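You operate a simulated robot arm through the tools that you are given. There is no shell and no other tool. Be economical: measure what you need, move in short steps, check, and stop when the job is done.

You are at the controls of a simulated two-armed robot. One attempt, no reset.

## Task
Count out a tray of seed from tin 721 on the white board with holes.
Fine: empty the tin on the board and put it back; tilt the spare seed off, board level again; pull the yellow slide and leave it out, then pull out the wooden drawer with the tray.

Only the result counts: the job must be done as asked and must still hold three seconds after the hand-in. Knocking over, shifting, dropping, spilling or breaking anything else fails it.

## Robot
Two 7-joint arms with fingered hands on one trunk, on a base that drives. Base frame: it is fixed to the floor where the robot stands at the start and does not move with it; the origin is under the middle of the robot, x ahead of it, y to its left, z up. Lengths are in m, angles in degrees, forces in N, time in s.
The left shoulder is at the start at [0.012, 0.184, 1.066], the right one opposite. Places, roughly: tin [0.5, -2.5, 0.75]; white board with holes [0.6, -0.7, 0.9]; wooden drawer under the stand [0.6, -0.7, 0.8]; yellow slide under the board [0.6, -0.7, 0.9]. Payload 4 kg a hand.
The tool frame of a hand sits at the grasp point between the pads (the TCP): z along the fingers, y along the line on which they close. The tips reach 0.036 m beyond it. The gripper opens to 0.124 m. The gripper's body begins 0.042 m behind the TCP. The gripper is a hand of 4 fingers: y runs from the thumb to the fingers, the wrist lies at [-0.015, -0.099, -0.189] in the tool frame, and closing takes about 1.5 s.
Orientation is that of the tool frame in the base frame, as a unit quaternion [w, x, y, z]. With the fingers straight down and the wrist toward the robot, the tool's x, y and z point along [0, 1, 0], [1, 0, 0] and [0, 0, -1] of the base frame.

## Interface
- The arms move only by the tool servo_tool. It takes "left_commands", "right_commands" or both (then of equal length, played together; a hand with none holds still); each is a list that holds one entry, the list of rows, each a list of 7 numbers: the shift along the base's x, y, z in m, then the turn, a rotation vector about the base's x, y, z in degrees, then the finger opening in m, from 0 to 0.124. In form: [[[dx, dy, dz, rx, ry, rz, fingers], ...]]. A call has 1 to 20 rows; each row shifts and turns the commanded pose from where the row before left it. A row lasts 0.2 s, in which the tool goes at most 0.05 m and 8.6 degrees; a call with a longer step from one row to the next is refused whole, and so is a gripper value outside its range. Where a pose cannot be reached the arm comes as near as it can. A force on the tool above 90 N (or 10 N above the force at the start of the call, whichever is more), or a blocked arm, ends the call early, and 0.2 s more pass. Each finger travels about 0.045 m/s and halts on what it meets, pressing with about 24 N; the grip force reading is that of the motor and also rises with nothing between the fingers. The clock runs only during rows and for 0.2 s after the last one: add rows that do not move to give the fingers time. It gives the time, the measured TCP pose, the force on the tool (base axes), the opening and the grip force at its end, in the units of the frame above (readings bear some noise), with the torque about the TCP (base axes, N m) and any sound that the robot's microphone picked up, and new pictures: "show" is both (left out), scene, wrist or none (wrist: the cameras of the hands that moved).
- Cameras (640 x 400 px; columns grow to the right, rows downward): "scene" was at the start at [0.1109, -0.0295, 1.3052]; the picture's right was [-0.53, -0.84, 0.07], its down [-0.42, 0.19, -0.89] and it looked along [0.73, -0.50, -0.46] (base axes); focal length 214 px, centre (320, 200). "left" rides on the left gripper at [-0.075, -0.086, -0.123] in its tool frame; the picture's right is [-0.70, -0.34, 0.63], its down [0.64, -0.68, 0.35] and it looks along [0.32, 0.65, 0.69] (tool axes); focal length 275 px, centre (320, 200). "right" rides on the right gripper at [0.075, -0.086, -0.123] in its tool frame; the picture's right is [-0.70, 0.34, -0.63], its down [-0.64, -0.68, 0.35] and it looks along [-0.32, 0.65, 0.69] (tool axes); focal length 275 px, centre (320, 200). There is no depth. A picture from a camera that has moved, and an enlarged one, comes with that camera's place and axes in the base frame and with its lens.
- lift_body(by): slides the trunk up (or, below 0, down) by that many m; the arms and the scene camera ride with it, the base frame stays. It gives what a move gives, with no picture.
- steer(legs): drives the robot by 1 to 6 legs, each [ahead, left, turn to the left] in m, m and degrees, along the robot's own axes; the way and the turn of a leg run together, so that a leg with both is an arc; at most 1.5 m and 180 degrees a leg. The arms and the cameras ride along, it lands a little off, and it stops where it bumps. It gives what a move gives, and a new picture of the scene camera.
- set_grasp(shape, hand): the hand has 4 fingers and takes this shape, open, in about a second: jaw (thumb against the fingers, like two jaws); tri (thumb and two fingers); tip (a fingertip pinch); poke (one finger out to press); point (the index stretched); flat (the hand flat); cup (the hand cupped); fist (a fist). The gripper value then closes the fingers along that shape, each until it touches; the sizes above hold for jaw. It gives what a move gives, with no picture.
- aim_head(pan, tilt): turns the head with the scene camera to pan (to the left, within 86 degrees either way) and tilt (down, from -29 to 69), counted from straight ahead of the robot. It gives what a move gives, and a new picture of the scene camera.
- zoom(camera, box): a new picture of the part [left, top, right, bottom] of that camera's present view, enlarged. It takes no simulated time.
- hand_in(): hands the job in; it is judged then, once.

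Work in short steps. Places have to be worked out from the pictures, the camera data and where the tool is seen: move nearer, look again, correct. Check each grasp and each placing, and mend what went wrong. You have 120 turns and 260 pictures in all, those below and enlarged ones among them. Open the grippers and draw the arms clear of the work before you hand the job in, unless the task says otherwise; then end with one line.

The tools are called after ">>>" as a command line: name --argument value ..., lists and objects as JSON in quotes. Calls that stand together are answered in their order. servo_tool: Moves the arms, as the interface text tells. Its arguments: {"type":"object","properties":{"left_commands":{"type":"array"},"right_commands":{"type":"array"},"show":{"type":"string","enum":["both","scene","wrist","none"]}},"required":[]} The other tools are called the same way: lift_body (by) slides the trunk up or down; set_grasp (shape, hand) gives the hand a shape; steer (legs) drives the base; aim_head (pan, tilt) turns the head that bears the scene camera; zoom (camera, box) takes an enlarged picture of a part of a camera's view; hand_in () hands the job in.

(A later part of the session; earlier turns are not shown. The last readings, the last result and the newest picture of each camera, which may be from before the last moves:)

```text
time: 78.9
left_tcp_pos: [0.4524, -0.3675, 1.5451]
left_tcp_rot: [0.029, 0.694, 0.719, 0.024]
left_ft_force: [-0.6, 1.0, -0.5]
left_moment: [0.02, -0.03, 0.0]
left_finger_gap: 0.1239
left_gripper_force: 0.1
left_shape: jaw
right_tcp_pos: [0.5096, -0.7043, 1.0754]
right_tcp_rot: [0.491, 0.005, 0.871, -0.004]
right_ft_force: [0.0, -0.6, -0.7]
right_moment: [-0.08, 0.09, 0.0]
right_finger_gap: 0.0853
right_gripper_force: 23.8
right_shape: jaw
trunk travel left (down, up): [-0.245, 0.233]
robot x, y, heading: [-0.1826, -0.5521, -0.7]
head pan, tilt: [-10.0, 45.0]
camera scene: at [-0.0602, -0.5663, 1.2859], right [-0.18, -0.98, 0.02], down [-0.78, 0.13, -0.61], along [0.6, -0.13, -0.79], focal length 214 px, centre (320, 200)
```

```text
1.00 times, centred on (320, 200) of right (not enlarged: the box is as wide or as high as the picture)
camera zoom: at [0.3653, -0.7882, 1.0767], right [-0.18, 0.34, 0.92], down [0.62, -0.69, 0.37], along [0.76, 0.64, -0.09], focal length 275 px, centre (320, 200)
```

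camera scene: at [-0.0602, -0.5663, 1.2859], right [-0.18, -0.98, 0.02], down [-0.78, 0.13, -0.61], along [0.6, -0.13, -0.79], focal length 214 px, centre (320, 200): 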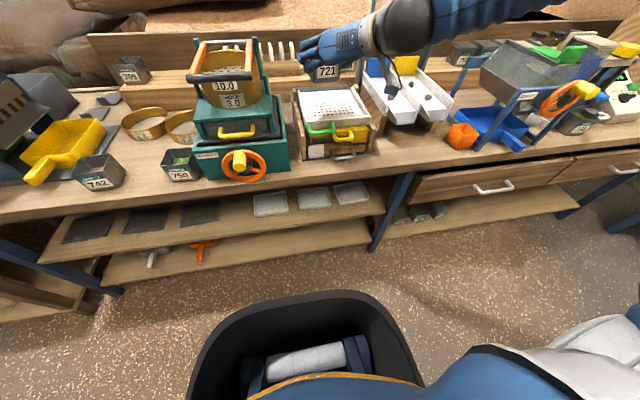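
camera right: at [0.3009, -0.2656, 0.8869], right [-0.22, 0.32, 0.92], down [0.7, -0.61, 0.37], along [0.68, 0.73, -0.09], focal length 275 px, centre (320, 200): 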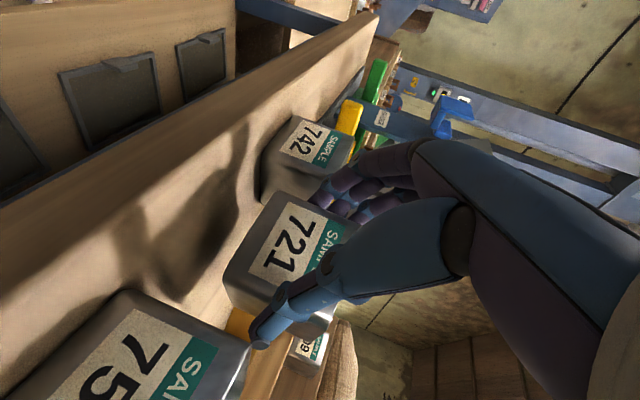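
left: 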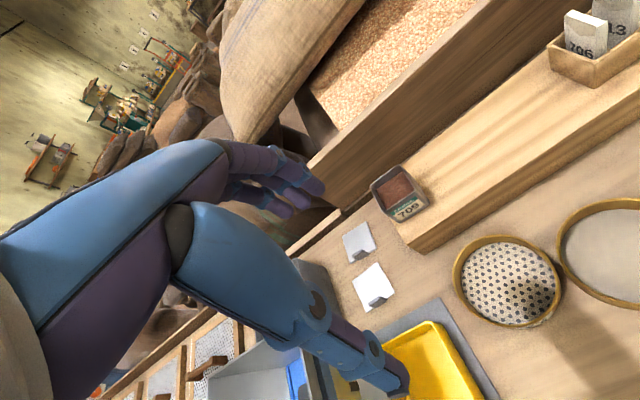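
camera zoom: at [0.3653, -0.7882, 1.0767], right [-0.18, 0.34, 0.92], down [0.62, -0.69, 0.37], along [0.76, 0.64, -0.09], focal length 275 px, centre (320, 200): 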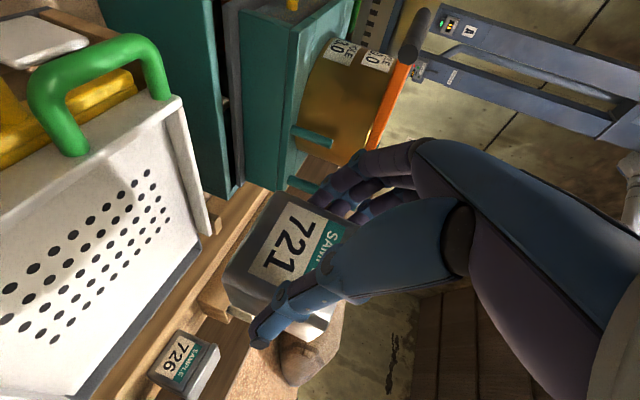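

Both views agree: board x 0.50–0.70, y -0.63…-0.835, wall top 0.926, hole field centre (0.60,-0.742). I'll move above it and begin a slow roll about the forearm axis.

>>> servo_tool --right_commands '[[[0.034, -0.012, -0.008, 0, 0, 0, 0.045], [0.034, -0.012, -0.008, 0, 0, 0, 0.045], [0.032, -0.012, -0.008, 0, 0, 0, 0.045], [0, 0, -0.008, 5.99, 0, -3.62, 0.045], [0, 0, 0, 5.99, 0, -3.62, 0.045], [0, 0, 0, 5.99, 0, -3.62, 0.045], [0, 0, 0, 5.99, 0, -3.62, 0.045], [0, 0, 0, 0, 0, 0, 0.045]]]' --show "both"

```text
time: 80.7
left_tcp_pos: [0.4518, -0.3677, 1.5433]
left_tcp_rot: [0.028, 0.694, 0.719, 0.024]
left_ft_force: [-0.4, -0.4, 0.2]
left_moment: [-0.02, 0.01, -0.02]
left_finger_gap: 0.124
left_gripper_force: 0.1
left_shape: jaw
right_tcp_pos: [0.6106, -0.7406, 1.0445]
right_tcp_rot: [0.476, 0.217, 0.844, 0.115]
right_ft_force: [0.3, 0.5, -2.0]
right_moment: [-0.01, 0.06, 0.01]
right_finger_gap: 0.0849
right_gripper_force: 23.8
right_shape: jaw
trunk travel left (down, up): [-0.245, 0.233]
robot x, y, heading: [-0.1844, -0.5493, -0.7]
head pan, tilt: [-10.0, 45.0]
camera scene: at [-0.06, -0.5661, 1.2859], right [-0.18, -0.98, 0.02], down [-0.78, 0.13, -0.61], along [0.6, -0.13, -0.79], focal length 214 px, centre (320, 200)
camera right: at [0.4489, -0.7792, 1.0186], right [-0.14, -0.03, 0.99], down [0.41, -0.91, 0.03], along [0.9, 0.41, 0.14], focal length 275 px, centre (320, 200)
```

scene: 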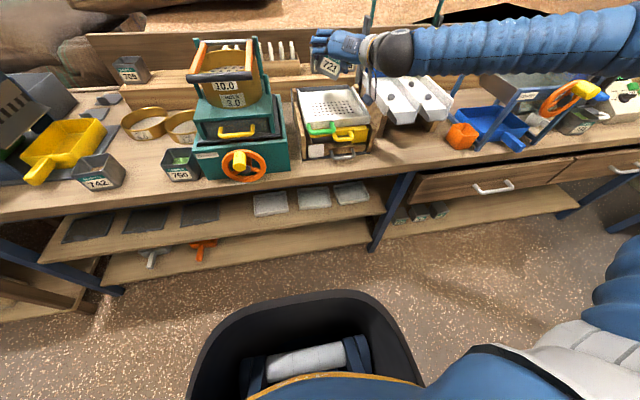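
right: 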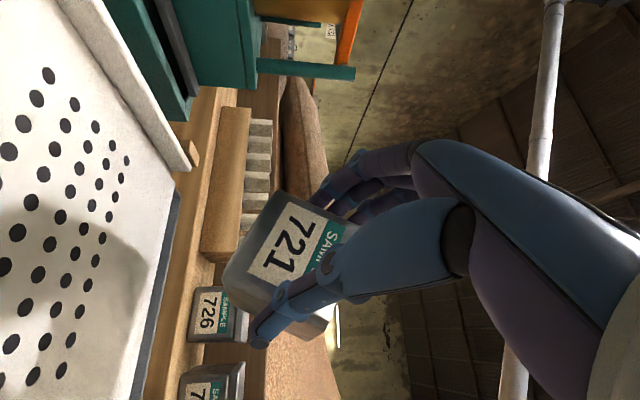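

Tin is above the board. Continuing the slow roll to about 85°.

>>> servo_tool --right_commands '[[[0, 0, 0, 3.42, 0, -2.07, 0.045], [0, 0, 0, 3.42, 0, -2.07, 0.045], [0, 0, 0, 3.42, 0, -2.07, 0.045], [0, 0, 0, 3.42, 0, -2.07, 0.045], [0, 0, 0, 3.42, 0, -2.07, 0.045], [0, 0, 0, 3.42, 0, -2.07, 0.045], [0, 0, 0, 3.42, 0, -2.07, 0.045], [0, 0, 0, 3.42, 0, -2.07, 0.045], [0, 0, 0, 3.42, 0, -2.07, 0.045], [0, 0, 0, 3.42, 0, -2.07, 0.045], [0, 0, 0, 3.42, 0, -2.07, 0.045], [0, 0, 0, 3.42, 0, -2.07, 0.045], [0, 0, 0, 3.42, 0, -2.07, 0.045], [0, 0, 0, 3.42, 0, -2.07, 0.045], [0, 0, 0, 0, 0, 0, 0.045]]]' --show "wrist"

>>> zoom --camera "scene" --box '[270, 10, 420, 180]'

```text
time: 83.9
left_tcp_pos: [0.4515, -0.3677, 1.5452]
left_tcp_rot: [0.027, 0.694, 0.719, 0.025]
left_ft_force: [0.6, 0.0, 0.0]
left_moment: [-0.03, 0.0, -0.05]
left_finger_gap: 0.124
left_gripper_force: 0.0
left_shape: jaw
right_tcp_pos: [0.6109, -0.739, 1.0443]
right_tcp_rot: [0.361, 0.587, 0.648, 0.325]
right_ft_force: [0.5, 0.0, -1.6]
right_moment: [0.02, 0.07, 0.02]
right_finger_gap: 0.085
right_gripper_force: 24.2
right_shape: jaw
trunk travel left (down, up): [-0.245, 0.233]
robot x, y, heading: [-0.1848, -0.5509, -0.5]
head pan, tilt: [-10.0, 45.0]
camera right: at [0.4574, -0.6741, 1.0305], right [-0.33, -0.66, 0.68], down [-0.03, -0.71, -0.7], along [0.94, -0.25, 0.21], focal length 275 px, centre (320, 200)
```

right: 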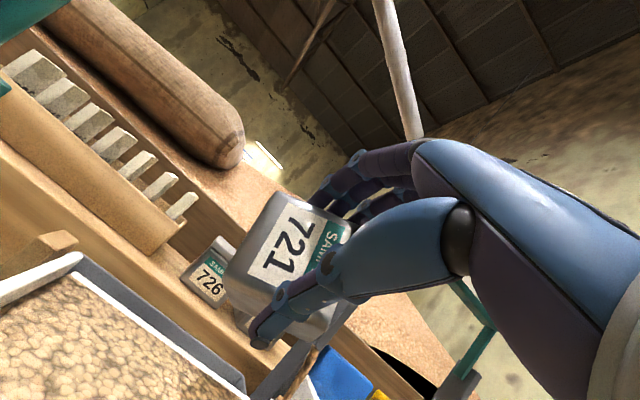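

```text
2.35 times, centred on (345, 95) of scene
camera zoom: at [-0.0599, -0.5665, 1.2858], right [-0.18, -0.98, 0.02], down [-0.78, 0.13, -0.61], along [0.6, -0.13, -0.79], focal length 505 px, centre (261, 447)
```

zoom: 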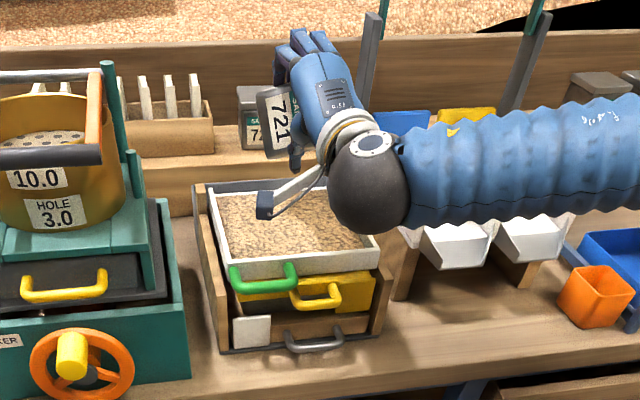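

The board is already covered with seed. I'll continue rolling to empty the tin fully.

>>> servo_tool --right_commands '[[[0, 0, 0, 4.28, 0, -2.58, 0.045], [0, 0, 0, 4.28, 0, -2.58, 0.045], [0, 0, 0, 4.28, 0, -2.58, 0.045], [0, 0, 0, 4.28, 0, -2.58, 0.045], [0, 0, 0, 4.28, 0, -2.58, 0.045], [0, 0, 0, 4.28, 0, -2.58, 0.045], [0, 0, 0, 4.28, 0, -2.58, 0.045], [0, 0, 0, 4.28, 0, -2.58, 0.045], [0, 0, 0, 4.28, 0, -2.58, 0.045], [0, 0, 0, 4.28, 0, -2.58, 0.045], [0, 0, 0, 4.28, 0, -2.58, 0.045], [0, 0, 0, 4.28, 0, -2.58, 0.045], [0, 0, 0, 0, 0, 0, 0.045], [0, 0, 0, 0, 0, 0, 0.045]]]' --show "wrist"

>>> zoom --camera "scene" --box '[270, 10, 420, 180]'

```text
time: 86.9
left_tcp_pos: [0.4517, -0.3669, 1.5443]
left_tcp_rot: [0.028, 0.695, 0.718, 0.024]
left_ft_force: [0.1, -0.4, 0.5]
left_moment: [-0.03, 0.01, 0.0]
left_finger_gap: 0.1242
left_gripper_force: 0.2
left_shape: jaw
right_tcp_pos: [0.6119, -0.7397, 1.0425]
right_tcp_rot: [0.146, 0.83, 0.271, 0.466]
right_ft_force: [0.0, -0.6, -0.4]
right_moment: [0.03, 0.03, 0.02]
right_finger_gap: 0.0849
right_gripper_force: 24.3
right_shape: jaw
trunk travel left (down, up): [-0.245, 0.233]
robot x, y, heading: [-0.1823, -0.549, -0.7]
head pan, tilt: [-10.0, 45.0]
camera right: at [0.5106, -0.6279, 1.1185], right [-0.73, -0.69, 0.01], down [-0.19, 0.18, -0.97], along [0.66, -0.7, -0.26], focal length 275 px, centre (320, 200)
```

right: 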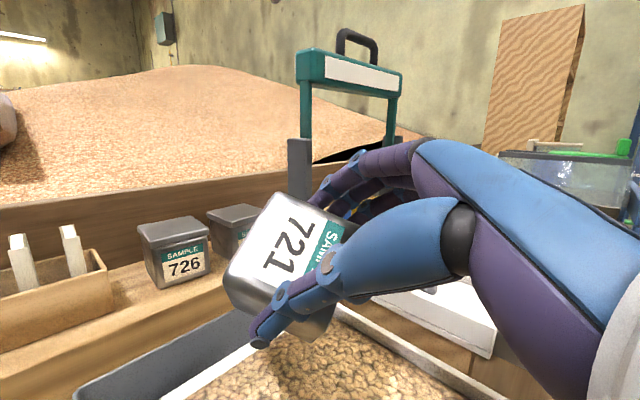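

```text
2.35 times, centred on (345, 95) of scene
camera zoom: at [-0.0598, -0.5661, 1.2858], right [-0.18, -0.98, 0.02], down [-0.78, 0.13, -0.61], along [0.6, -0.13, -0.79], focal length 505 px, centre (261, 447)
```

zoom: 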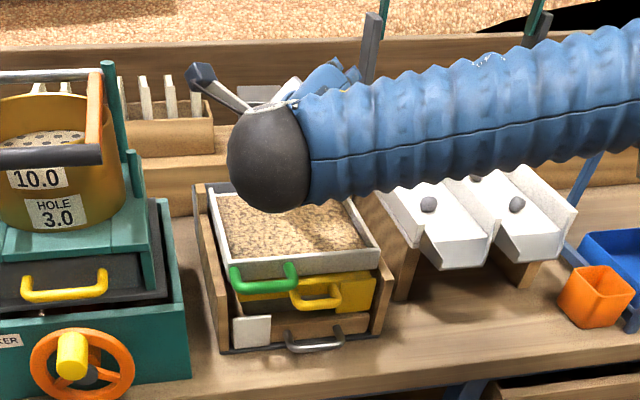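

The tin is lighter now. I'll pitch up another 24° to drain the corners, and wait.

>>> servo_tool --right_commands '[[[0, 0, 0.005, 0, -6, 0, 0.045], [0, 0, 0.005, 0, -6, 0, 0.045], [0, 0, 0.0, 0, -6, 0, 0.045], [0, 0, 0, 0, -6, 0, 0.045], [0, 0, 0, 4, 0, 0, 0.045], [0, 0, 0, 4, 0, 0, 0.045], [0, 0, 0, 0, 0, 0, 0.045], [0, 0, 0, 0, 0, 0, 0.045], [0, 0, 0, 0, 0, 0, 0.045], [0, 0, 0, 0, 0, 0, 0.045]]]' --show "wrist"

>>> zoom --camera "scene" --box '[270, 10, 420, 180]'

```text
time: 89.1
left_tcp_pos: [0.4524, -0.3676, 1.5443]
left_tcp_rot: [0.028, 0.695, 0.718, 0.024]
left_ft_force: [-0.2, 0.1, -0.5]
left_moment: [0.0, 0.04, -0.01]
left_finger_gap: 0.1237
left_gripper_force: 0.1
left_shape: jaw
right_tcp_pos: [0.6108, -0.7388, 1.0544]
right_tcp_rot: [0.148, 0.726, 0.19, 0.644]
right_ft_force: [0.6, -0.1, -0.7]
right_moment: [-0.02, 0.03, -0.04]
right_finger_gap: 0.0848
right_gripper_force: 23.4
right_shape: jaw
trunk travel left (down, up): [-0.245, 0.233]
robot x, y, heading: [-0.1826, -0.5483, -0.5]
head pan, tilt: [-10.0, 45.0]
camera right: at [0.4887, -0.6328, 1.0973], right [-0.67, -0.64, -0.37], down [0.22, 0.31, -0.92], along [0.71, -0.7, -0.07], focal length 275 px, centre (320, 200)
```

right: 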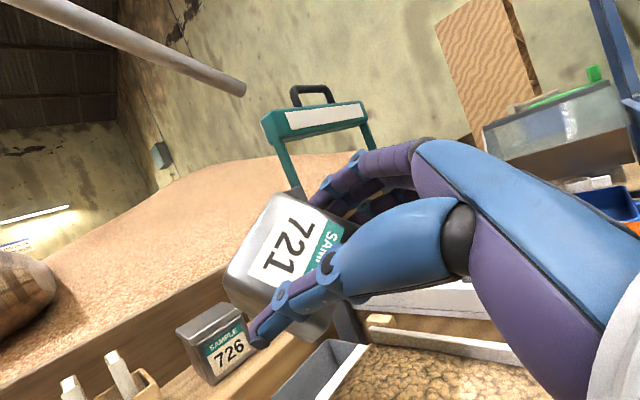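

```text
2.35 times, centred on (345, 95) of scene
camera zoom: at [-0.0599, -0.5662, 1.2858], right [-0.18, -0.98, 0.02], down [-0.78, 0.13, -0.61], along [0.6, -0.13, -0.79], focal length 505 px, centre (261, 447)
```

zoom: 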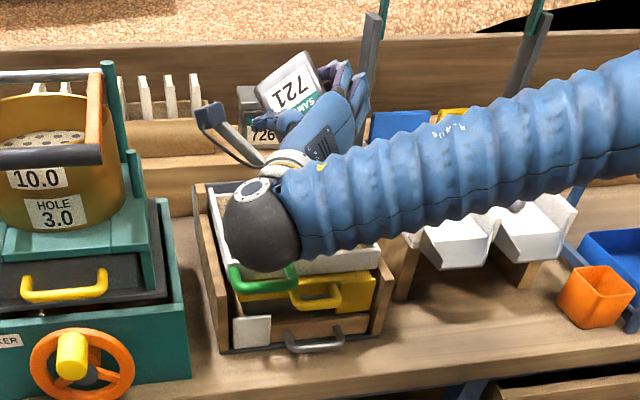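

Well tipped and drained. Now I'll reverse the motion to bring the tin upright.

>>> servo_tool --right_commands '[[[0, 0, 0.01, -8, 0, 0, 0.045], [0, 0, 0.01, 0, 8, 0, 0.045], [0, 0, 0, 0, 8, 0, 0.045], [0, 0, 0, 0, 8, 0, 0.045], [0, 0, 0, -6.84, 0, 4.14, 0.045], [0, 0, 0, -6.84, 0, 4.14, 0.045], [0, 0, 0, -6.84, 0, 4.14, 0.045], [0, 0, 0, -6.84, 0, 4.14, 0.045], [0, 0, 0, -6.84, 0, 4.14, 0.045], [0, 0, 0, -6.84, 0, 4.14, 0.045], [0, 0, 0, -6.84, 0, 4.14, 0.045], [0, 0, 0, -6.84, 0, 4.14, 0.045], [0, 0, 0, -6.84, 0, 4.14, 0.045], [0, 0, 0, -6.84, 0, 4.14, 0.045], [0, 0, 0, -6.84, 0, 4.14, 0.045], [0, 0, 0, -6.84, 0, 4.14, 0.045], [0, 0, 0, -6.84, 0, 4.14, 0.045], [0, 0, 0, -6.84, 0, 4.14, 0.045], [0, 0, 0, 0, 0, 0, 0.045]]]' --show "none"

>>> servo_tool --right_commands '[[[0, 0, 0, -6.84, 0, 4.14, 0.045], [0, 0, 0, -6.84, 0, 4.14, 0.045], [0, 0, 0, -6.84, 0, 4.14, 0.045], [0, 0, 0, -6.84, 0, 4.14, 0.045], [0, 0, 0, 0, 0, 0, 0.045]]]' --show "wrist"

>>> zoom --camera "scene" --box '[270, 10, 420, 180]'

```text
time: 93.1
left_tcp_pos: [0.4537, -0.3687, 1.5431]
left_tcp_rot: [0.027, 0.694, 0.719, 0.024]
left_ft_force: [-0.2, -0.6, 0.6]
left_moment: [0.03, 0.05, -0.01]
left_finger_gap: 0.1235
left_gripper_force: 0.1
left_shape: jaw
right_tcp_pos: [0.6112, -0.7397, 1.0736]
right_tcp_rot: [0.471, 0.245, 0.837, 0.131]
right_ft_force: [0.7, -0.2, -0.9]
right_moment: [0.0, 0.02, 0.0]
right_finger_gap: 0.0848
right_gripper_force: 23.7
right_shape: jaw
trunk travel left (down, up): [-0.245, 0.233]
robot x, y, heading: [-0.1862, -0.5488, -0.6]
head pan, tilt: [-10.0, 45.0]
```

```text
time: 94.3
left_tcp_pos: [0.4529, -0.369, 1.5443]
left_tcp_rot: [0.028, 0.695, 0.718, 0.025]
left_ft_force: [1.0, 0.2, 0.2]
left_moment: [-0.01, 0.0, 0.03]
left_finger_gap: 0.1238
left_gripper_force: 0.1
left_shape: jaw
right_tcp_pos: [0.6111, -0.7413, 1.0735]
right_tcp_rot: [0.49, 0.004, 0.872, -0.004]
right_ft_force: [0.0, 0.1, -1.4]
right_moment: [-0.02, 0.05, 0.0]
right_finger_gap: 0.0848
right_gripper_force: 24.1
right_shape: jaw
trunk travel left (down, up): [-0.245, 0.233]
robot x, y, heading: [-0.1862, -0.5483, -0.8]
head pan, tilt: [-10.0, 45.0]
camera right: at [0.4657, -0.8253, 1.0748], right [-0.18, 0.34, 0.92], down [0.62, -0.69, 0.37], along [0.76, 0.64, -0.09], focal length 275 px, centre (320, 200)
```

right: 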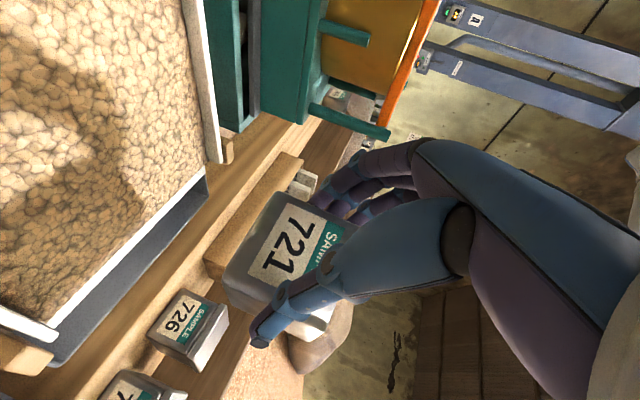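

```text
2.35 times, centred on (345, 95) of scene
camera zoom: at [-0.0597, -0.5669, 1.2857], right [-0.18, -0.98, 0.02], down [-0.78, 0.13, -0.61], along [0.6, -0.13, -0.79], focal length 505 px, centre (261, 447)
```

zoom: 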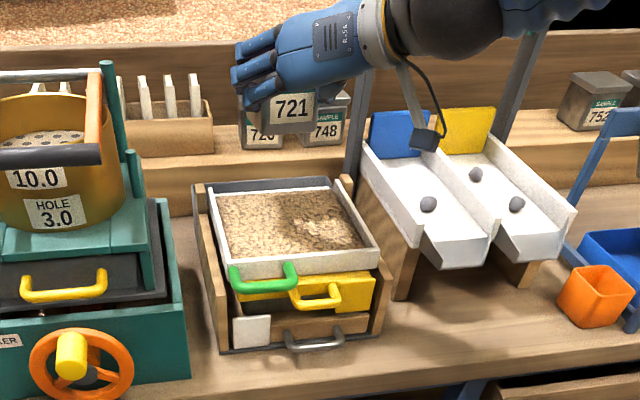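

Board is filled, trough empty, nothing spilled. I'll carry the tin back: retreat, then drive left.

>>> steer --legs '[[-0.35, 0, 0.8], [0, 0.36, 0]]'

```text
time: 98.5
left_tcp_pos: [0.0929, 0.0065, 1.5432]
left_tcp_rot: [0.028, 0.685, 0.728, 0.025]
left_ft_force: [-0.5, 0.5, -0.1]
left_moment: [-0.01, 0.0, -0.01]
left_finger_gap: 0.1239
left_gripper_force: 0.1
left_shape: jaw
right_tcp_pos: [0.2603, -0.3616, 1.0747]
right_tcp_rot: [0.49, -0.006, 0.872, 0.001]
right_ft_force: [-0.7, 0.3, -1.6]
right_moment: [-0.03, 0.03, -0.02]
right_finger_gap: 0.0845
right_gripper_force: 24.0
right_shape: jaw
trunk travel left (down, up): [-0.245, 0.233]
robot x, y, heading: [-0.5418, -0.1909, 0.9]
head pan, tilt: [-10.0, 45.0]
camera scene: at [-0.4142, -0.2048, 1.2858], right [-0.16, -0.99, 0.02], down [-0.78, 0.11, -0.61], along [0.6, -0.12, -0.79], focal length 214 px, centre (320, 200)
```

scene: 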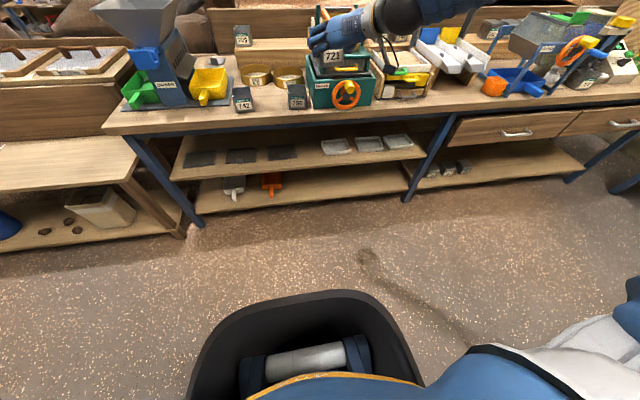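

Now I'll bring the hand to a point that, after driving forward, will be straight above the tin's old spot.

>>> servo_tool --right_commands '[[[-0.0214, 0.0386, -0.012, 0, 0, 2.85, 0.045], [-0.0214, 0.0386, -0.012, 0, 0, 2.85, 0.045], [-0.0214, 0.0386, -0.012, 0, 0, 0, 0.045], [-0.0214, 0.0386, -0.012, 0, 0, 0, 0.045], [-0.0214, 0.0386, -0.012, 0, 0, 0, 0.045], [0, 0, 0, 0, 0, 0, 0.045]]]' --show "none"

>>> steer --legs '[[0.22, 0, -0.6]]'

>>> aim_head --pan -15 --tilt 48

```text
time: 99.9
left_tcp_pos: [0.0901, 0.0064, 1.5445]
left_tcp_rot: [0.028, 0.685, 0.728, 0.024]
left_ft_force: [-0.4, 0.0, 0.2]
left_moment: [-0.03, -0.01, 0.01]
left_finger_gap: 0.1241
left_gripper_force: 0.1
left_shape: jaw
right_tcp_pos: [0.1518, -0.1687, 1.0169]
right_tcp_rot: [0.49, -0.049, 0.87, 0.026]
right_ft_force: [0.3, -0.2, -0.6]
right_moment: [-0.04, 0.02, 0.0]
right_finger_gap: 0.085
right_gripper_force: 24.4
right_shape: jaw
trunk travel left (down, up): [-0.245, 0.233]
robot x, y, heading: [-0.5386, -0.1938, 1.0]
head pan, tilt: [-10.0, 45.0]
```

```text
time: 101.5
left_tcp_pos: [0.3119, 0.0045, 1.5437]
left_tcp_rot: [0.028, 0.687, 0.726, 0.024]
left_ft_force: [0.5, -0.5, -1.4]
left_moment: [-0.05, -0.02, 0.0]
left_finger_gap: 0.1238
left_gripper_force: 0.1
left_shape: jaw
right_tcp_pos: [0.3722, -0.1711, 1.0163]
right_tcp_rot: [0.489, -0.047, 0.87, 0.026]
right_ft_force: [0.7, 0.3, -0.1]
right_moment: [0.03, 0.01, 0.0]
right_finger_gap: 0.0849
right_gripper_force: 24.6
right_shape: jaw
trunk travel left (down, up): [-0.245, 0.233]
robot x, y, heading: [-0.3142, -0.1907, 0.3]
head pan, tilt: [-10.0, 45.0]
camera scene: at [-0.1956, -0.2044, 1.2857], right [-0.17, -0.99, 0.02], down [-0.78, 0.12, -0.61], along [0.6, -0.12, -0.79], focal length 214 px, centre (320, 200)
```

scene: 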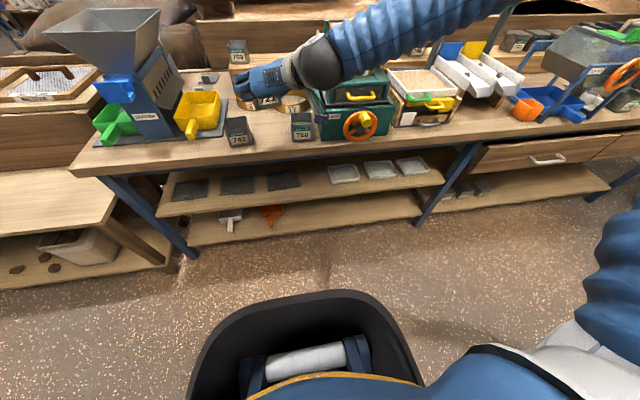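

```text
time: 102.2
left_tcp_pos: [0.3126, 0.0038, 1.5436]
left_tcp_rot: [0.027, 0.687, 0.726, 0.023]
left_ft_force: [0.0, -0.7, 0.6]
left_moment: [0.01, -0.03, 0.03]
left_finger_gap: 0.1238
left_gripper_force: 0.1
left_shape: jaw
right_tcp_pos: [0.3719, -0.1713, 1.0157]
right_tcp_rot: [0.49, -0.046, 0.87, 0.025]
right_ft_force: [0.8, -0.5, -0.1]
right_moment: [-0.03, 0.01, 0.03]
right_finger_gap: 0.0847
right_gripper_force: 23.9
right_shape: jaw
trunk travel left (down, up): [-0.245, 0.233]
robot x, y, heading: [-0.3222, -0.1905, 0.4]
head pan, tilt: [-15.0, 48.0]
camera scene: at [-0.2009, -0.2106, 1.2821], right [-0.25, -0.97, 0.03], down [-0.8, 0.19, -0.57], along [0.54, -0.17, -0.82], focal length 214 px, centre (320, 200)
```

scene: 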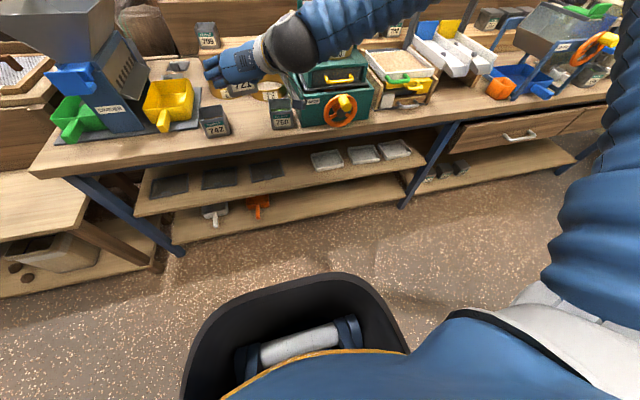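

Moving over the old spot and down to a few cm above the bench for comparison with the earlier picture.

>>> servo_tool --right_commands '[[[0.03, 0.003, 0, 0, 0, 0, 0.045], [0.0325, 0.003, 0, 0, 0, 0, 0.045], [0, 0, -0.035, 0, 0, 0, 0.045], [0, 0, -0.035, 0, 0, 0, 0.045], [0, 0, -0.035, 0, 0, 0, 0.045], [0, 0, -0.025, 0, 0, 0, 0.045], [0, 0, 0, 0, 0, 0, 0.045]]]' --show "wrist"

>>> zoom --camera "scene" --box '[180, 30, 320, 150]'

```text
time: 103.8
left_tcp_pos: [0.3117, 0.0042, 1.5459]
left_tcp_rot: [0.027, 0.688, 0.725, 0.024]
left_ft_force: [-0.8, 0.6, 0.1]
left_moment: [0.02, -0.05, 0.0]
left_finger_gap: 0.1239
left_gripper_force: 0.0
left_shape: jaw
right_tcp_pos: [0.4359, -0.1666, 0.8864]
right_tcp_rot: [0.49, -0.046, 0.87, 0.025]
right_ft_force: [-0.6, 0.1, -0.3]
right_moment: [0.03, 0.06, 0.01]
right_finger_gap: 0.0843
right_gripper_force: 24.0
right_shape: jaw
trunk travel left (down, up): [-0.245, 0.233]
robot x, y, heading: [-0.3251, -0.193, 0.5]
head pan, tilt: [-15.0, 48.0]
camera right: at [0.3009, -0.2676, 0.8878], right [-0.22, 0.32, 0.92], down [0.7, -0.61, 0.37], along [0.68, 0.72, -0.09], focal length 275 px, centre (320, 200)
```

right: 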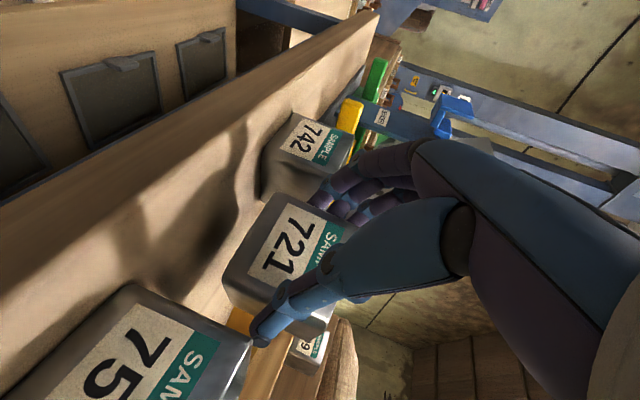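

```text
3.33 times, centred on (250, 90) of scene
camera zoom: at [-0.2016, -0.2106, 1.2823], right [-0.25, -0.97, 0.03], down [-0.8, 0.19, -0.57], along [0.55, -0.17, -0.82], focal length 715 px, centre (553, 567)
```

zoom: 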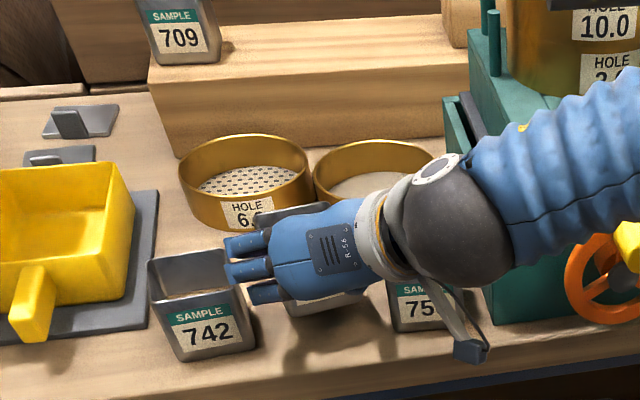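

The view matches the pick-up view to within a few mm. Lowering to the bench.

>>> servo_tool --right_commands '[[[-0.001, 0.001, -0.012, 0, 0, 0, 0.045], [-0.001, 0.001, -0.012, 0, 0, 0, 0.045], [0, 0.001, -0.007, 0, 0, 0, 0.045], [0, 0, -0.003, 0, 0, 0, 0.045], [0, 0, 0, 0, 0, 0, 0.045]]]' --show "none"

>>> zoom --camera "scene" --box '[180, 50, 300, 150]'

```text
time: 105.0
left_tcp_pos: [0.3115, 0.0034, 1.5447]
left_tcp_rot: [0.028, 0.687, 0.725, 0.024]
left_ft_force: [0.1, 0.2, 0.4]
left_moment: [0.02, 0.03, 0.03]
left_finger_gap: 0.1239
left_gripper_force: 0.1
left_shape: jaw
right_tcp_pos: [0.432, -0.1728, 0.8582]
right_tcp_rot: [0.49, -0.046, 0.87, 0.025]
right_ft_force: [-0.6, 0.5, -0.3]
right_moment: [0.0, 0.05, 0.06]
right_finger_gap: 0.0845
right_gripper_force: 23.6
right_shape: jaw
right hand out of reach, approached as far as the arm can: row 2, 3
trunk travel left (down, up): [-0.245, 0.233]
robot x, y, heading: [-0.3223, -0.1903, 0.5]
head pan, tilt: [-15.0, 48.0]
```

```text
4.00 times, centred on (240, 100) of scene
camera zoom: at [-0.2011, -0.2106, 1.2821], right [-0.25, -0.97, 0.03], down [-0.8, 0.19, -0.57], along [0.54, -0.17, -0.82], focal length 858 px, centre (640, 600)
```

zoom: 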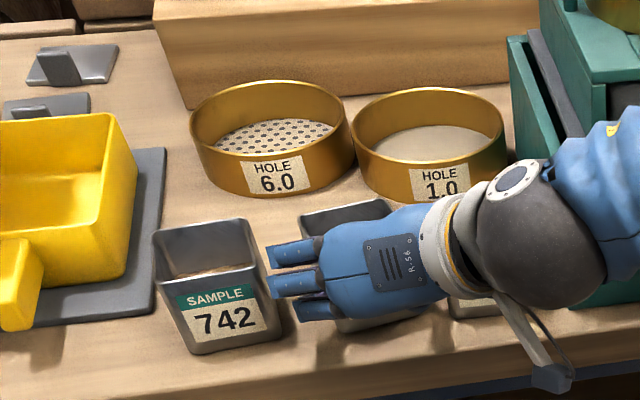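

The arm is at a reach limit here. I'll raise the hand slightly, correct y, and lower the trunk instead.

>>> servo_tool --right_commands '[[[0.001, 0.003, 0.02, 0, 0, 0, 0.045], [0.001, 0.004, 0.02, 0, 0, 0, 0.045], [0, 0, 0, 0, 0, 0, 0.045]]]' --show "none"

```text
time: 105.8
left_tcp_pos: [0.3124, 0.0041, 1.543]
left_tcp_rot: [0.027, 0.687, 0.726, 0.024]
left_ft_force: [-0.3, 0.0, 0.0]
left_moment: [0.01, 0.01, 0.0]
left_finger_gap: 0.1236
left_gripper_force: 0.1
left_shape: jaw
right_tcp_pos: [0.4329, -0.1657, 0.8967]
right_tcp_rot: [0.49, -0.047, 0.87, 0.025]
right_ft_force: [0.7, -0.8, 0.1]
right_moment: [0.03, 0.04, -0.01]
right_finger_gap: 0.0848
right_gripper_force: 24.4
right_shape: jaw
trunk travel left (down, up): [-0.245, 0.233]
robot x, y, heading: [-0.3192, -0.1917, 0.4]
head pan, tilt: [-15.0, 48.0]
```

Now lower the trunk 4.1 cm.

>>> lift_body --by -0.041

>>> servo_tool --right_commands '[[[0, 0.001, -0.002, 0, 0, 0, 0.045], [0, 0, -0.002, 0, 0, 0, 0.045], [0, 0, 0, 0, 0, 0, 0.045]]]' --show "wrist"

>>> zoom --camera "scene" --box '[180, 50, 300, 150]'

```text
time: 106.6
left_tcp_pos: [0.31, 0.0041, 1.5039]
left_tcp_rot: [0.028, 0.688, 0.725, 0.024]
left_ft_force: [0.0, 0.5, 0.3]
left_moment: [0.01, 0.02, -0.01]
left_finger_gap: 0.1239
left_gripper_force: 0.0
left_shape: jaw
right_tcp_pos: [0.4309, -0.1633, 0.856]
right_tcp_rot: [0.49, -0.046, 0.87, 0.025]
right_ft_force: [-0.8, 0.0, -0.6]
right_moment: [0.0, 0.04, -0.02]
right_finger_gap: 0.0841
right_gripper_force: 24.4
right_shape: jaw
trunk travel left (down, up): [-0.204, 0.274]
robot x, y, heading: [-0.3227, -0.1898, 0.3]
head pan, tilt: [-15.0, 48.0]
```

```text
time: 107.4
left_tcp_pos: [0.312, 0.003, 1.5024]
left_tcp_rot: [0.028, 0.688, 0.725, 0.023]
left_ft_force: [0.0, 0.1, -0.7]
left_moment: [-0.03, 0.02, 0.01]
left_finger_gap: 0.124
left_gripper_force: 0.0
left_shape: jaw
right_tcp_pos: [0.4314, -0.1624, 0.8526]
right_tcp_rot: [0.49, -0.046, 0.87, 0.026]
right_ft_force: [-0.4, -1.1, 2.6]
right_moment: [0.03, -0.12, 0.0]
right_finger_gap: 0.0843
right_gripper_force: 23.9
right_shape: jaw
trunk travel left (down, up): [-0.204, 0.274]
robot x, y, heading: [-0.3211, -0.1917, 0.3]
head pan, tilt: [-15.0, 48.0]
camera right: at [0.2972, -0.2633, 0.8533], right [-0.22, 0.32, 0.92], down [0.7, -0.61, 0.37], along [0.68, 0.72, -0.09], focal length 275 px, centre (320, 200)
```

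right: 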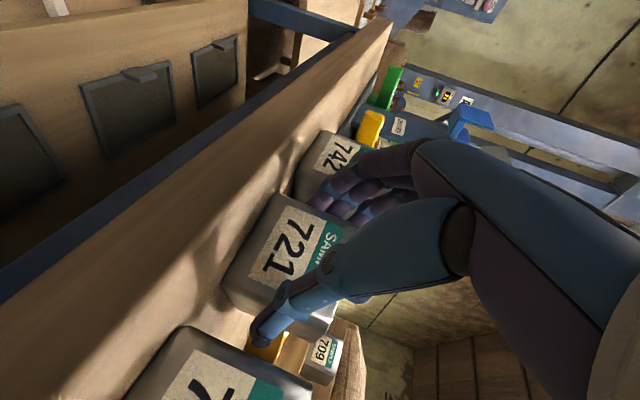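

```text
4.00 times, centred on (240, 100) of scene
camera zoom: at [-0.182, -0.2106, 1.2338], right [-0.25, -0.97, 0.05], down [-0.83, 0.19, -0.53], along [0.5, -0.17, -0.85], focal length 858 px, centre (640, 600)
```

zoom: 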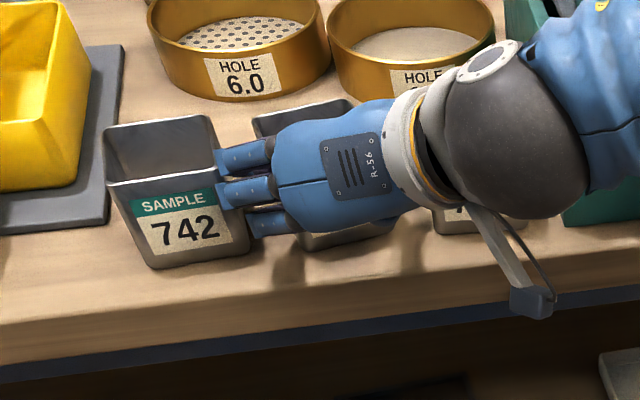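

Contact with the bench (+2.6 N). Releasing gently to 0.092.

>>> servo_tool --right_commands '[[[0, 0, 0, 0, 0, 0, 0.086], [0, 0, 0, 0, 0, 0, 0.089], [0, 0, 0, 0, 0, 0, 0.092], [0, 0, 0, 0, 0, 0, 0.092], [0, 0, 0, 0, 0, 0, 0.092]]]' --show "wrist"

>>> zoom --camera "scene" --box '[180, 50, 300, 150]'

```text
time: 108.6
left_tcp_pos: [0.3123, 0.004, 1.5029]
left_tcp_rot: [0.027, 0.687, 0.726, 0.024]
left_ft_force: [-0.1, 1.1, 0.1]
left_moment: [-0.02, -0.01, 0.0]
left_finger_gap: 0.1239
left_gripper_force: 0.0
left_shape: jaw
right_tcp_pos: [0.4314, -0.1622, 0.8511]
right_tcp_rot: [0.489, -0.046, 0.871, 0.025]
right_ft_force: [0.6, -0.1, -0.8]
right_moment: [-0.01, 0.02, -0.03]
right_finger_gap: 0.0919
right_gripper_force: 0.0
right_shape: jaw
trunk travel left (down, up): [-0.204, 0.274]
robot x, y, heading: [-0.3255, -0.1896, 0.5]
head pan, tilt: [-15.0, 48.0]
camera right: at [0.2974, -0.2633, 0.8529], right [-0.21, 0.32, 0.92], down [0.7, -0.61, 0.37], along [0.68, 0.72, -0.09], focal length 275 px, centre (320, 200)
```

right: 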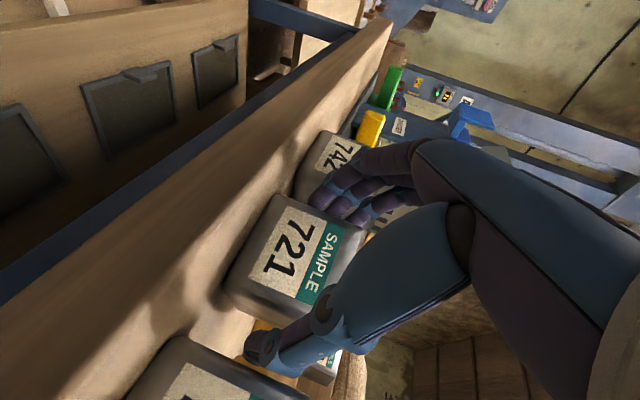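

```text
4.00 times, centred on (240, 100) of scene
camera zoom: at [-0.1817, -0.2106, 1.2337], right [-0.25, -0.97, 0.05], down [-0.83, 0.19, -0.53], along [0.5, -0.17, -0.85], focal length 858 px, centre (640, 600)
```

zoom: 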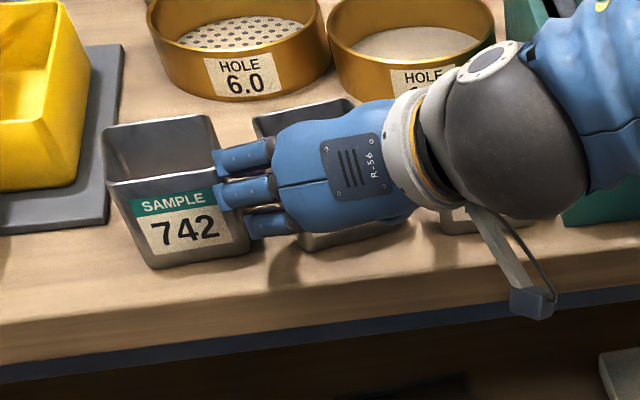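

Tin is standing free. Withdrawing straight back along the approach.

>>> servo_tool --right_commands '[[[-0.017, -0.0015, 0.0105, 0, 0, 0, 0.092], [-0.018, -0.002, 0.011, 0, 0, 0, 0.092], [-0.018, -0.002, 0.011, 0, 0, 0, 0.092], [-0.018, -0.002, 0.011, 0, 0, 0, 0.092], [-0.018, -0.002, 0.02, 0, 0, 0, 0.092], [-0.018, -0.002, 0.03, 0, 0, 0, 0.092], [0, 0, 0.03, 0, 0, 0, 0.1], [0, 0, 0, 0, 0, 0, 0.1]]]' --show "scene"

>>> zoom --camera "scene" --box '[180, 50, 300, 150]'

```text
time: 110.4
left_tcp_pos: [0.3129, 0.0029, 1.5023]
left_tcp_rot: [0.026, 0.687, 0.725, 0.024]
left_ft_force: [-0.5, 0.4, 0.7]
left_moment: [0.05, 0.01, 0.0]
left_finger_gap: 0.1237
left_gripper_force: 0.1
left_shape: jaw
right_tcp_pos: [0.3235, -0.1742, 0.9745]
right_tcp_rot: [0.489, -0.046, 0.871, 0.025]
right_ft_force: [1.0, 0.1, 0.8]
right_moment: [0.01, 0.0, 0.02]
right_finger_gap: 0.0997
right_gripper_force: 0.0
right_shape: jaw
trunk travel left (down, up): [-0.204, 0.274]
robot x, y, heading: [-0.3198, -0.19, 0.4]
head pan, tilt: [-15.0, 48.0]
camera scene: at [-0.1811, -0.211, 1.2335], right [-0.25, -0.97, 0.05], down [-0.83, 0.19, -0.53], along [0.5, -0.17, -0.85], focal length 214 px, centre (320, 200)
```

scene: 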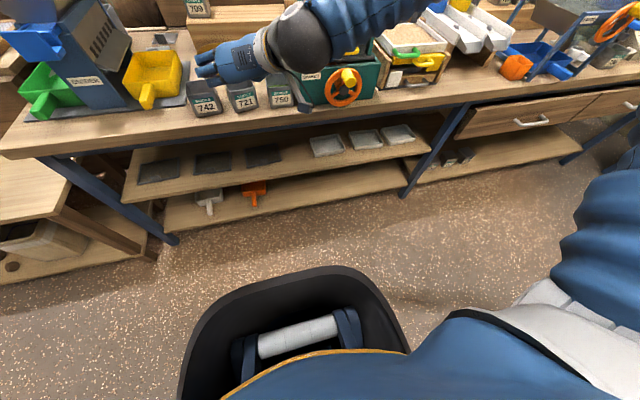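

```text
4.00 times, centred on (240, 100) of scene
camera zoom: at [-0.1811, -0.211, 1.2335], right [-0.25, -0.97, 0.05], down [-0.83, 0.19, -0.53], along [0.5, -0.17, -0.85], focal length 858 px, centre (640, 600)
```

zoom: 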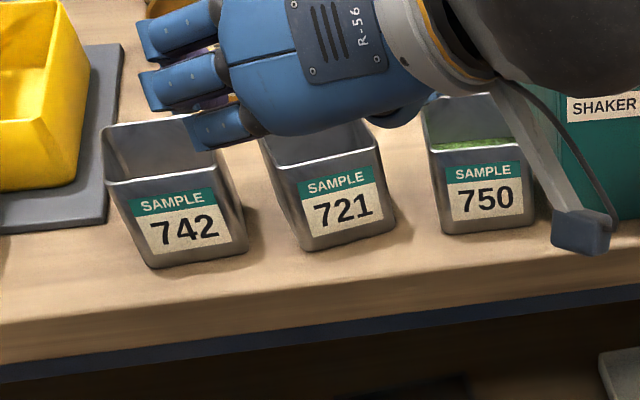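

Tin 721 is back and upright. Next is the green handle: bar along y from -0.642 to -0.709 at x≈0.46, z≈0.92. I'll back off, drive right in front of the board, and roll the hand so the thumb is below and the fingers above.

>>> steer --legs '[[-0.2, 0, 0], [0, -0.38, 0]]'

>>> servo_tool --right_commands '[[[0, -0.01, 0.005, 7.3, 0, -4.3, 0.1], [0, -0.01, 0.005, 7.3, 0, -4.3, 0.1], [0, -0.01, 0.005, 7.3, 0, -4.3, 0.1], [0, -0.01, 0.005, 7.3, 0, -4.3, 0.1], [0, -0.01, 0.005, 7.3, 0, -4.3, 0.1], [0, -0.01, 0.005, 7.3, 0, -4.3, 0.1], [0, -0.01, 0.005, 7.3, 0, -4.3, 0.1], [0, -0.01, 0.005, 7.3, 0, -4.3, 0.1], [0, -0.01, 0.005, 7.3, 0, -4.3, 0.1], [0, -0.01, 0.005, 7.3, 0, -4.3, 0.1], [0, 0, 0, 4.3, 0, -2.5, 0.1], [0, 0, 0, 0, -4, -3, 0.1], [0, 0, 0, 0, -4, -3, 0.1], [0, 0, 0, 0, 0, 0, 0.1]]]' --show "both"

```text
time: 114.0
left_tcp_pos: [0.1131, -0.3704, 1.5032]
left_tcp_rot: [0.027, 0.687, 0.725, 0.025]
left_ft_force: [-0.3, 0.0, 0.0]
left_moment: [0.03, 0.05, 0.02]
left_finger_gap: 0.1238
left_gripper_force: 0.0
left_shape: jaw
right_tcp_pos: [0.1261, -0.5489, 0.9752]
right_tcp_rot: [0.489, -0.047, 0.871, 0.025]
right_ft_force: [0.2, -0.5, 0.5]
right_moment: [0.07, -0.01, 0.01]
right_finger_gap: 0.0996
right_gripper_force: 0.0
right_shape: jaw
trunk travel left (down, up): [-0.204, 0.274]
robot x, y, heading: [-0.5183, -0.5622, 0.2]
head pan, tilt: [-15.0, 48.0]
camera scene: at [-0.3801, -0.5852, 1.2337], right [-0.25, -0.97, 0.05], down [-0.83, 0.19, -0.53], along [0.5, -0.17, -0.85], focal length 214 px, centre (320, 200)
```

scene: 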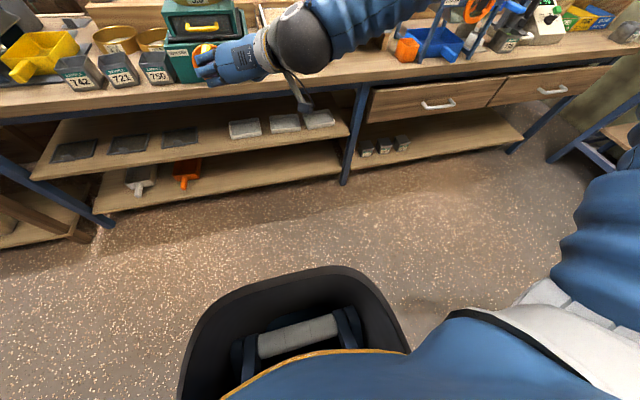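

```text
time: 117.0
left_tcp_pos: [0.1135, -0.3703, 1.5017]
left_tcp_rot: [0.026, 0.687, 0.726, 0.024]
left_ft_force: [0.8, 0.2, -0.1]
left_moment: [0.02, -0.03, 0.05]
left_finger_gap: 0.1241
left_gripper_force: 0.1
left_shape: jaw
right_tcp_pos: [0.1252, -0.6482, 1.0253]
right_tcp_rot: [0.446, 0.581, 0.559, 0.39]
right_ft_force: [0.2, 0.1, -0.4]
right_moment: [-0.01, -0.01, 0.0]
right_finger_gap: 0.0996
right_gripper_force: 0.0
right_shape: jaw
trunk travel left (down, up): [-0.204, 0.274]
robot x, y, heading: [-0.5208, -0.566, 0.3]
head pan, tilt: [-15.0, 48.0]
camera scene: at [-0.3804, -0.5845, 1.2338], right [-0.25, -0.97, 0.05], down [-0.83, 0.19, -0.53], along [0.5, -0.17, -0.85], focal length 214 px, centre (320, 200)
camera right: at [-0.0118, -0.5652, 0.9782], right [-0.55, -0.64, 0.54], down [0.08, -0.69, -0.72], along [0.83, -0.36, 0.43], focal length 275 px, centre (320, 200)
```

scene: 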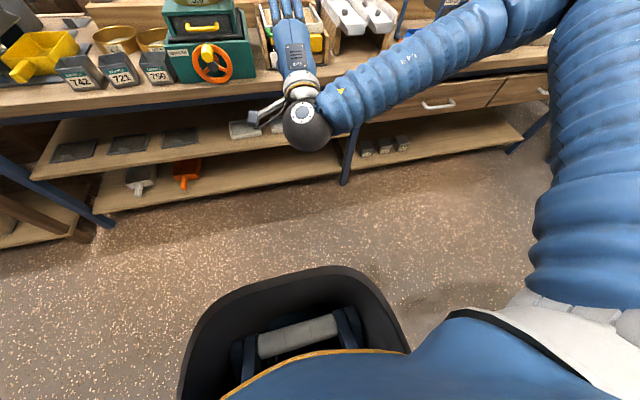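
right: 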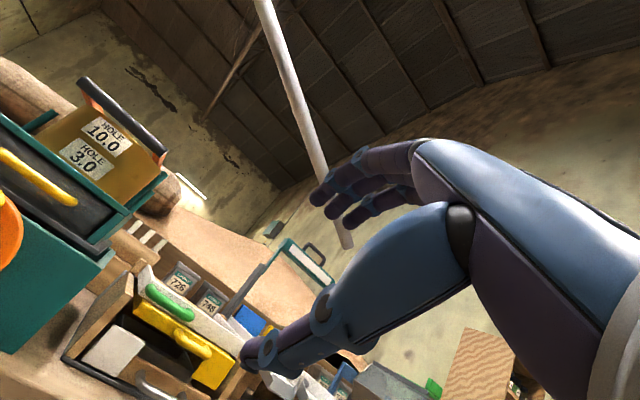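

Thumb below, fingers above as wanted. I'll zoom into both views to triangulate the three handles.

>>> zoom --camera "right" --box '[60, 240, 280, 400]'

>>> aim_head --pan -5 --tilt 35

>>> zoom --camera "scene" --box '[240, 70, 400, 190]'

```text
2.50 times, centred on (170, 320) of right
camera zoom: at [-0.0118, -0.5652, 0.9782], right [-0.55, -0.64, 0.54], down [0.08, -0.69, -0.72], along [0.83, -0.36, 0.43], focal length 688 px, centre (695, -100)
```

zoom: 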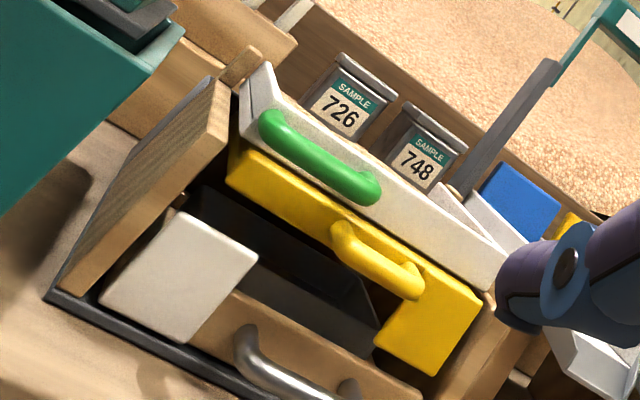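

```text
time: 117.8
left_tcp_pos: [0.1121, -0.37, 1.5033]
left_tcp_rot: [0.027, 0.687, 0.725, 0.025]
left_ft_force: [-0.4, 0.5, -0.5]
left_moment: [-0.03, 0.02, -0.05]
left_finger_gap: 0.1238
left_gripper_force: 0.2
left_shape: jaw
right_tcp_pos: [0.1267, -0.6477, 1.0241]
right_tcp_rot: [0.446, 0.58, 0.559, 0.39]
right_ft_force: [-0.3, 0.5, -0.3]
right_moment: [0.0, 0.0, -0.01]
right_finger_gap: 0.0997
right_gripper_force: 0.0
right_shape: jaw
trunk travel left (down, up): [-0.204, 0.274]
robot x, y, heading: [-0.5202, -0.5633, 0.3]
head pan, tilt: [-5.0, 35.0]
camera scene: at [-0.3654, -0.5714, 1.2503], right [-0.08, -1.0, 0.02], down [-0.71, 0.05, -0.7], along [0.7, -0.07, -0.71], focal length 214 px, centre (320, 200)
```

scene: 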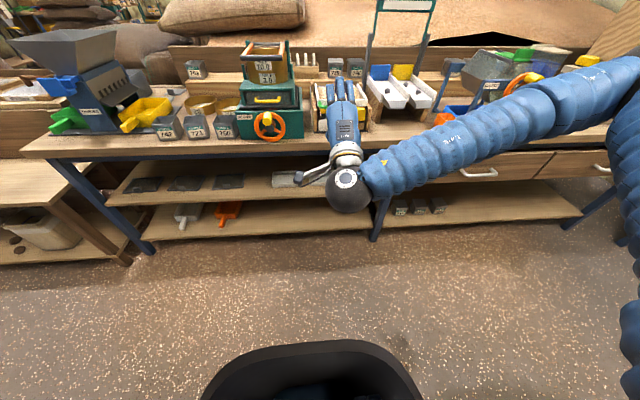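

```text
3.33 times, centred on (320, 130) of scene
camera zoom: at [-0.3654, -0.5714, 1.2503], right [-0.08, -1.0, 0.02], down [-0.71, 0.05, -0.7], along [0.7, -0.07, -0.71], focal length 715 px, centre (320, 433)
```

zoom: 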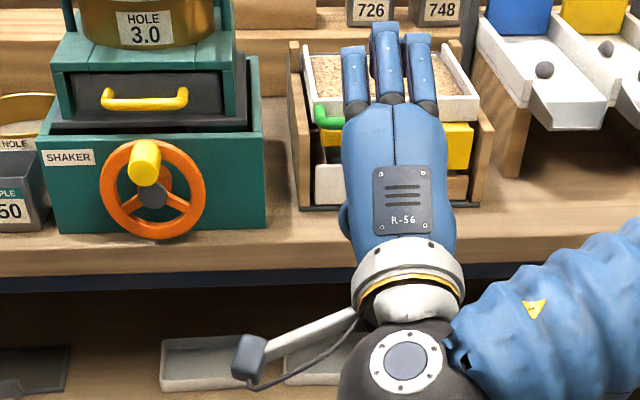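

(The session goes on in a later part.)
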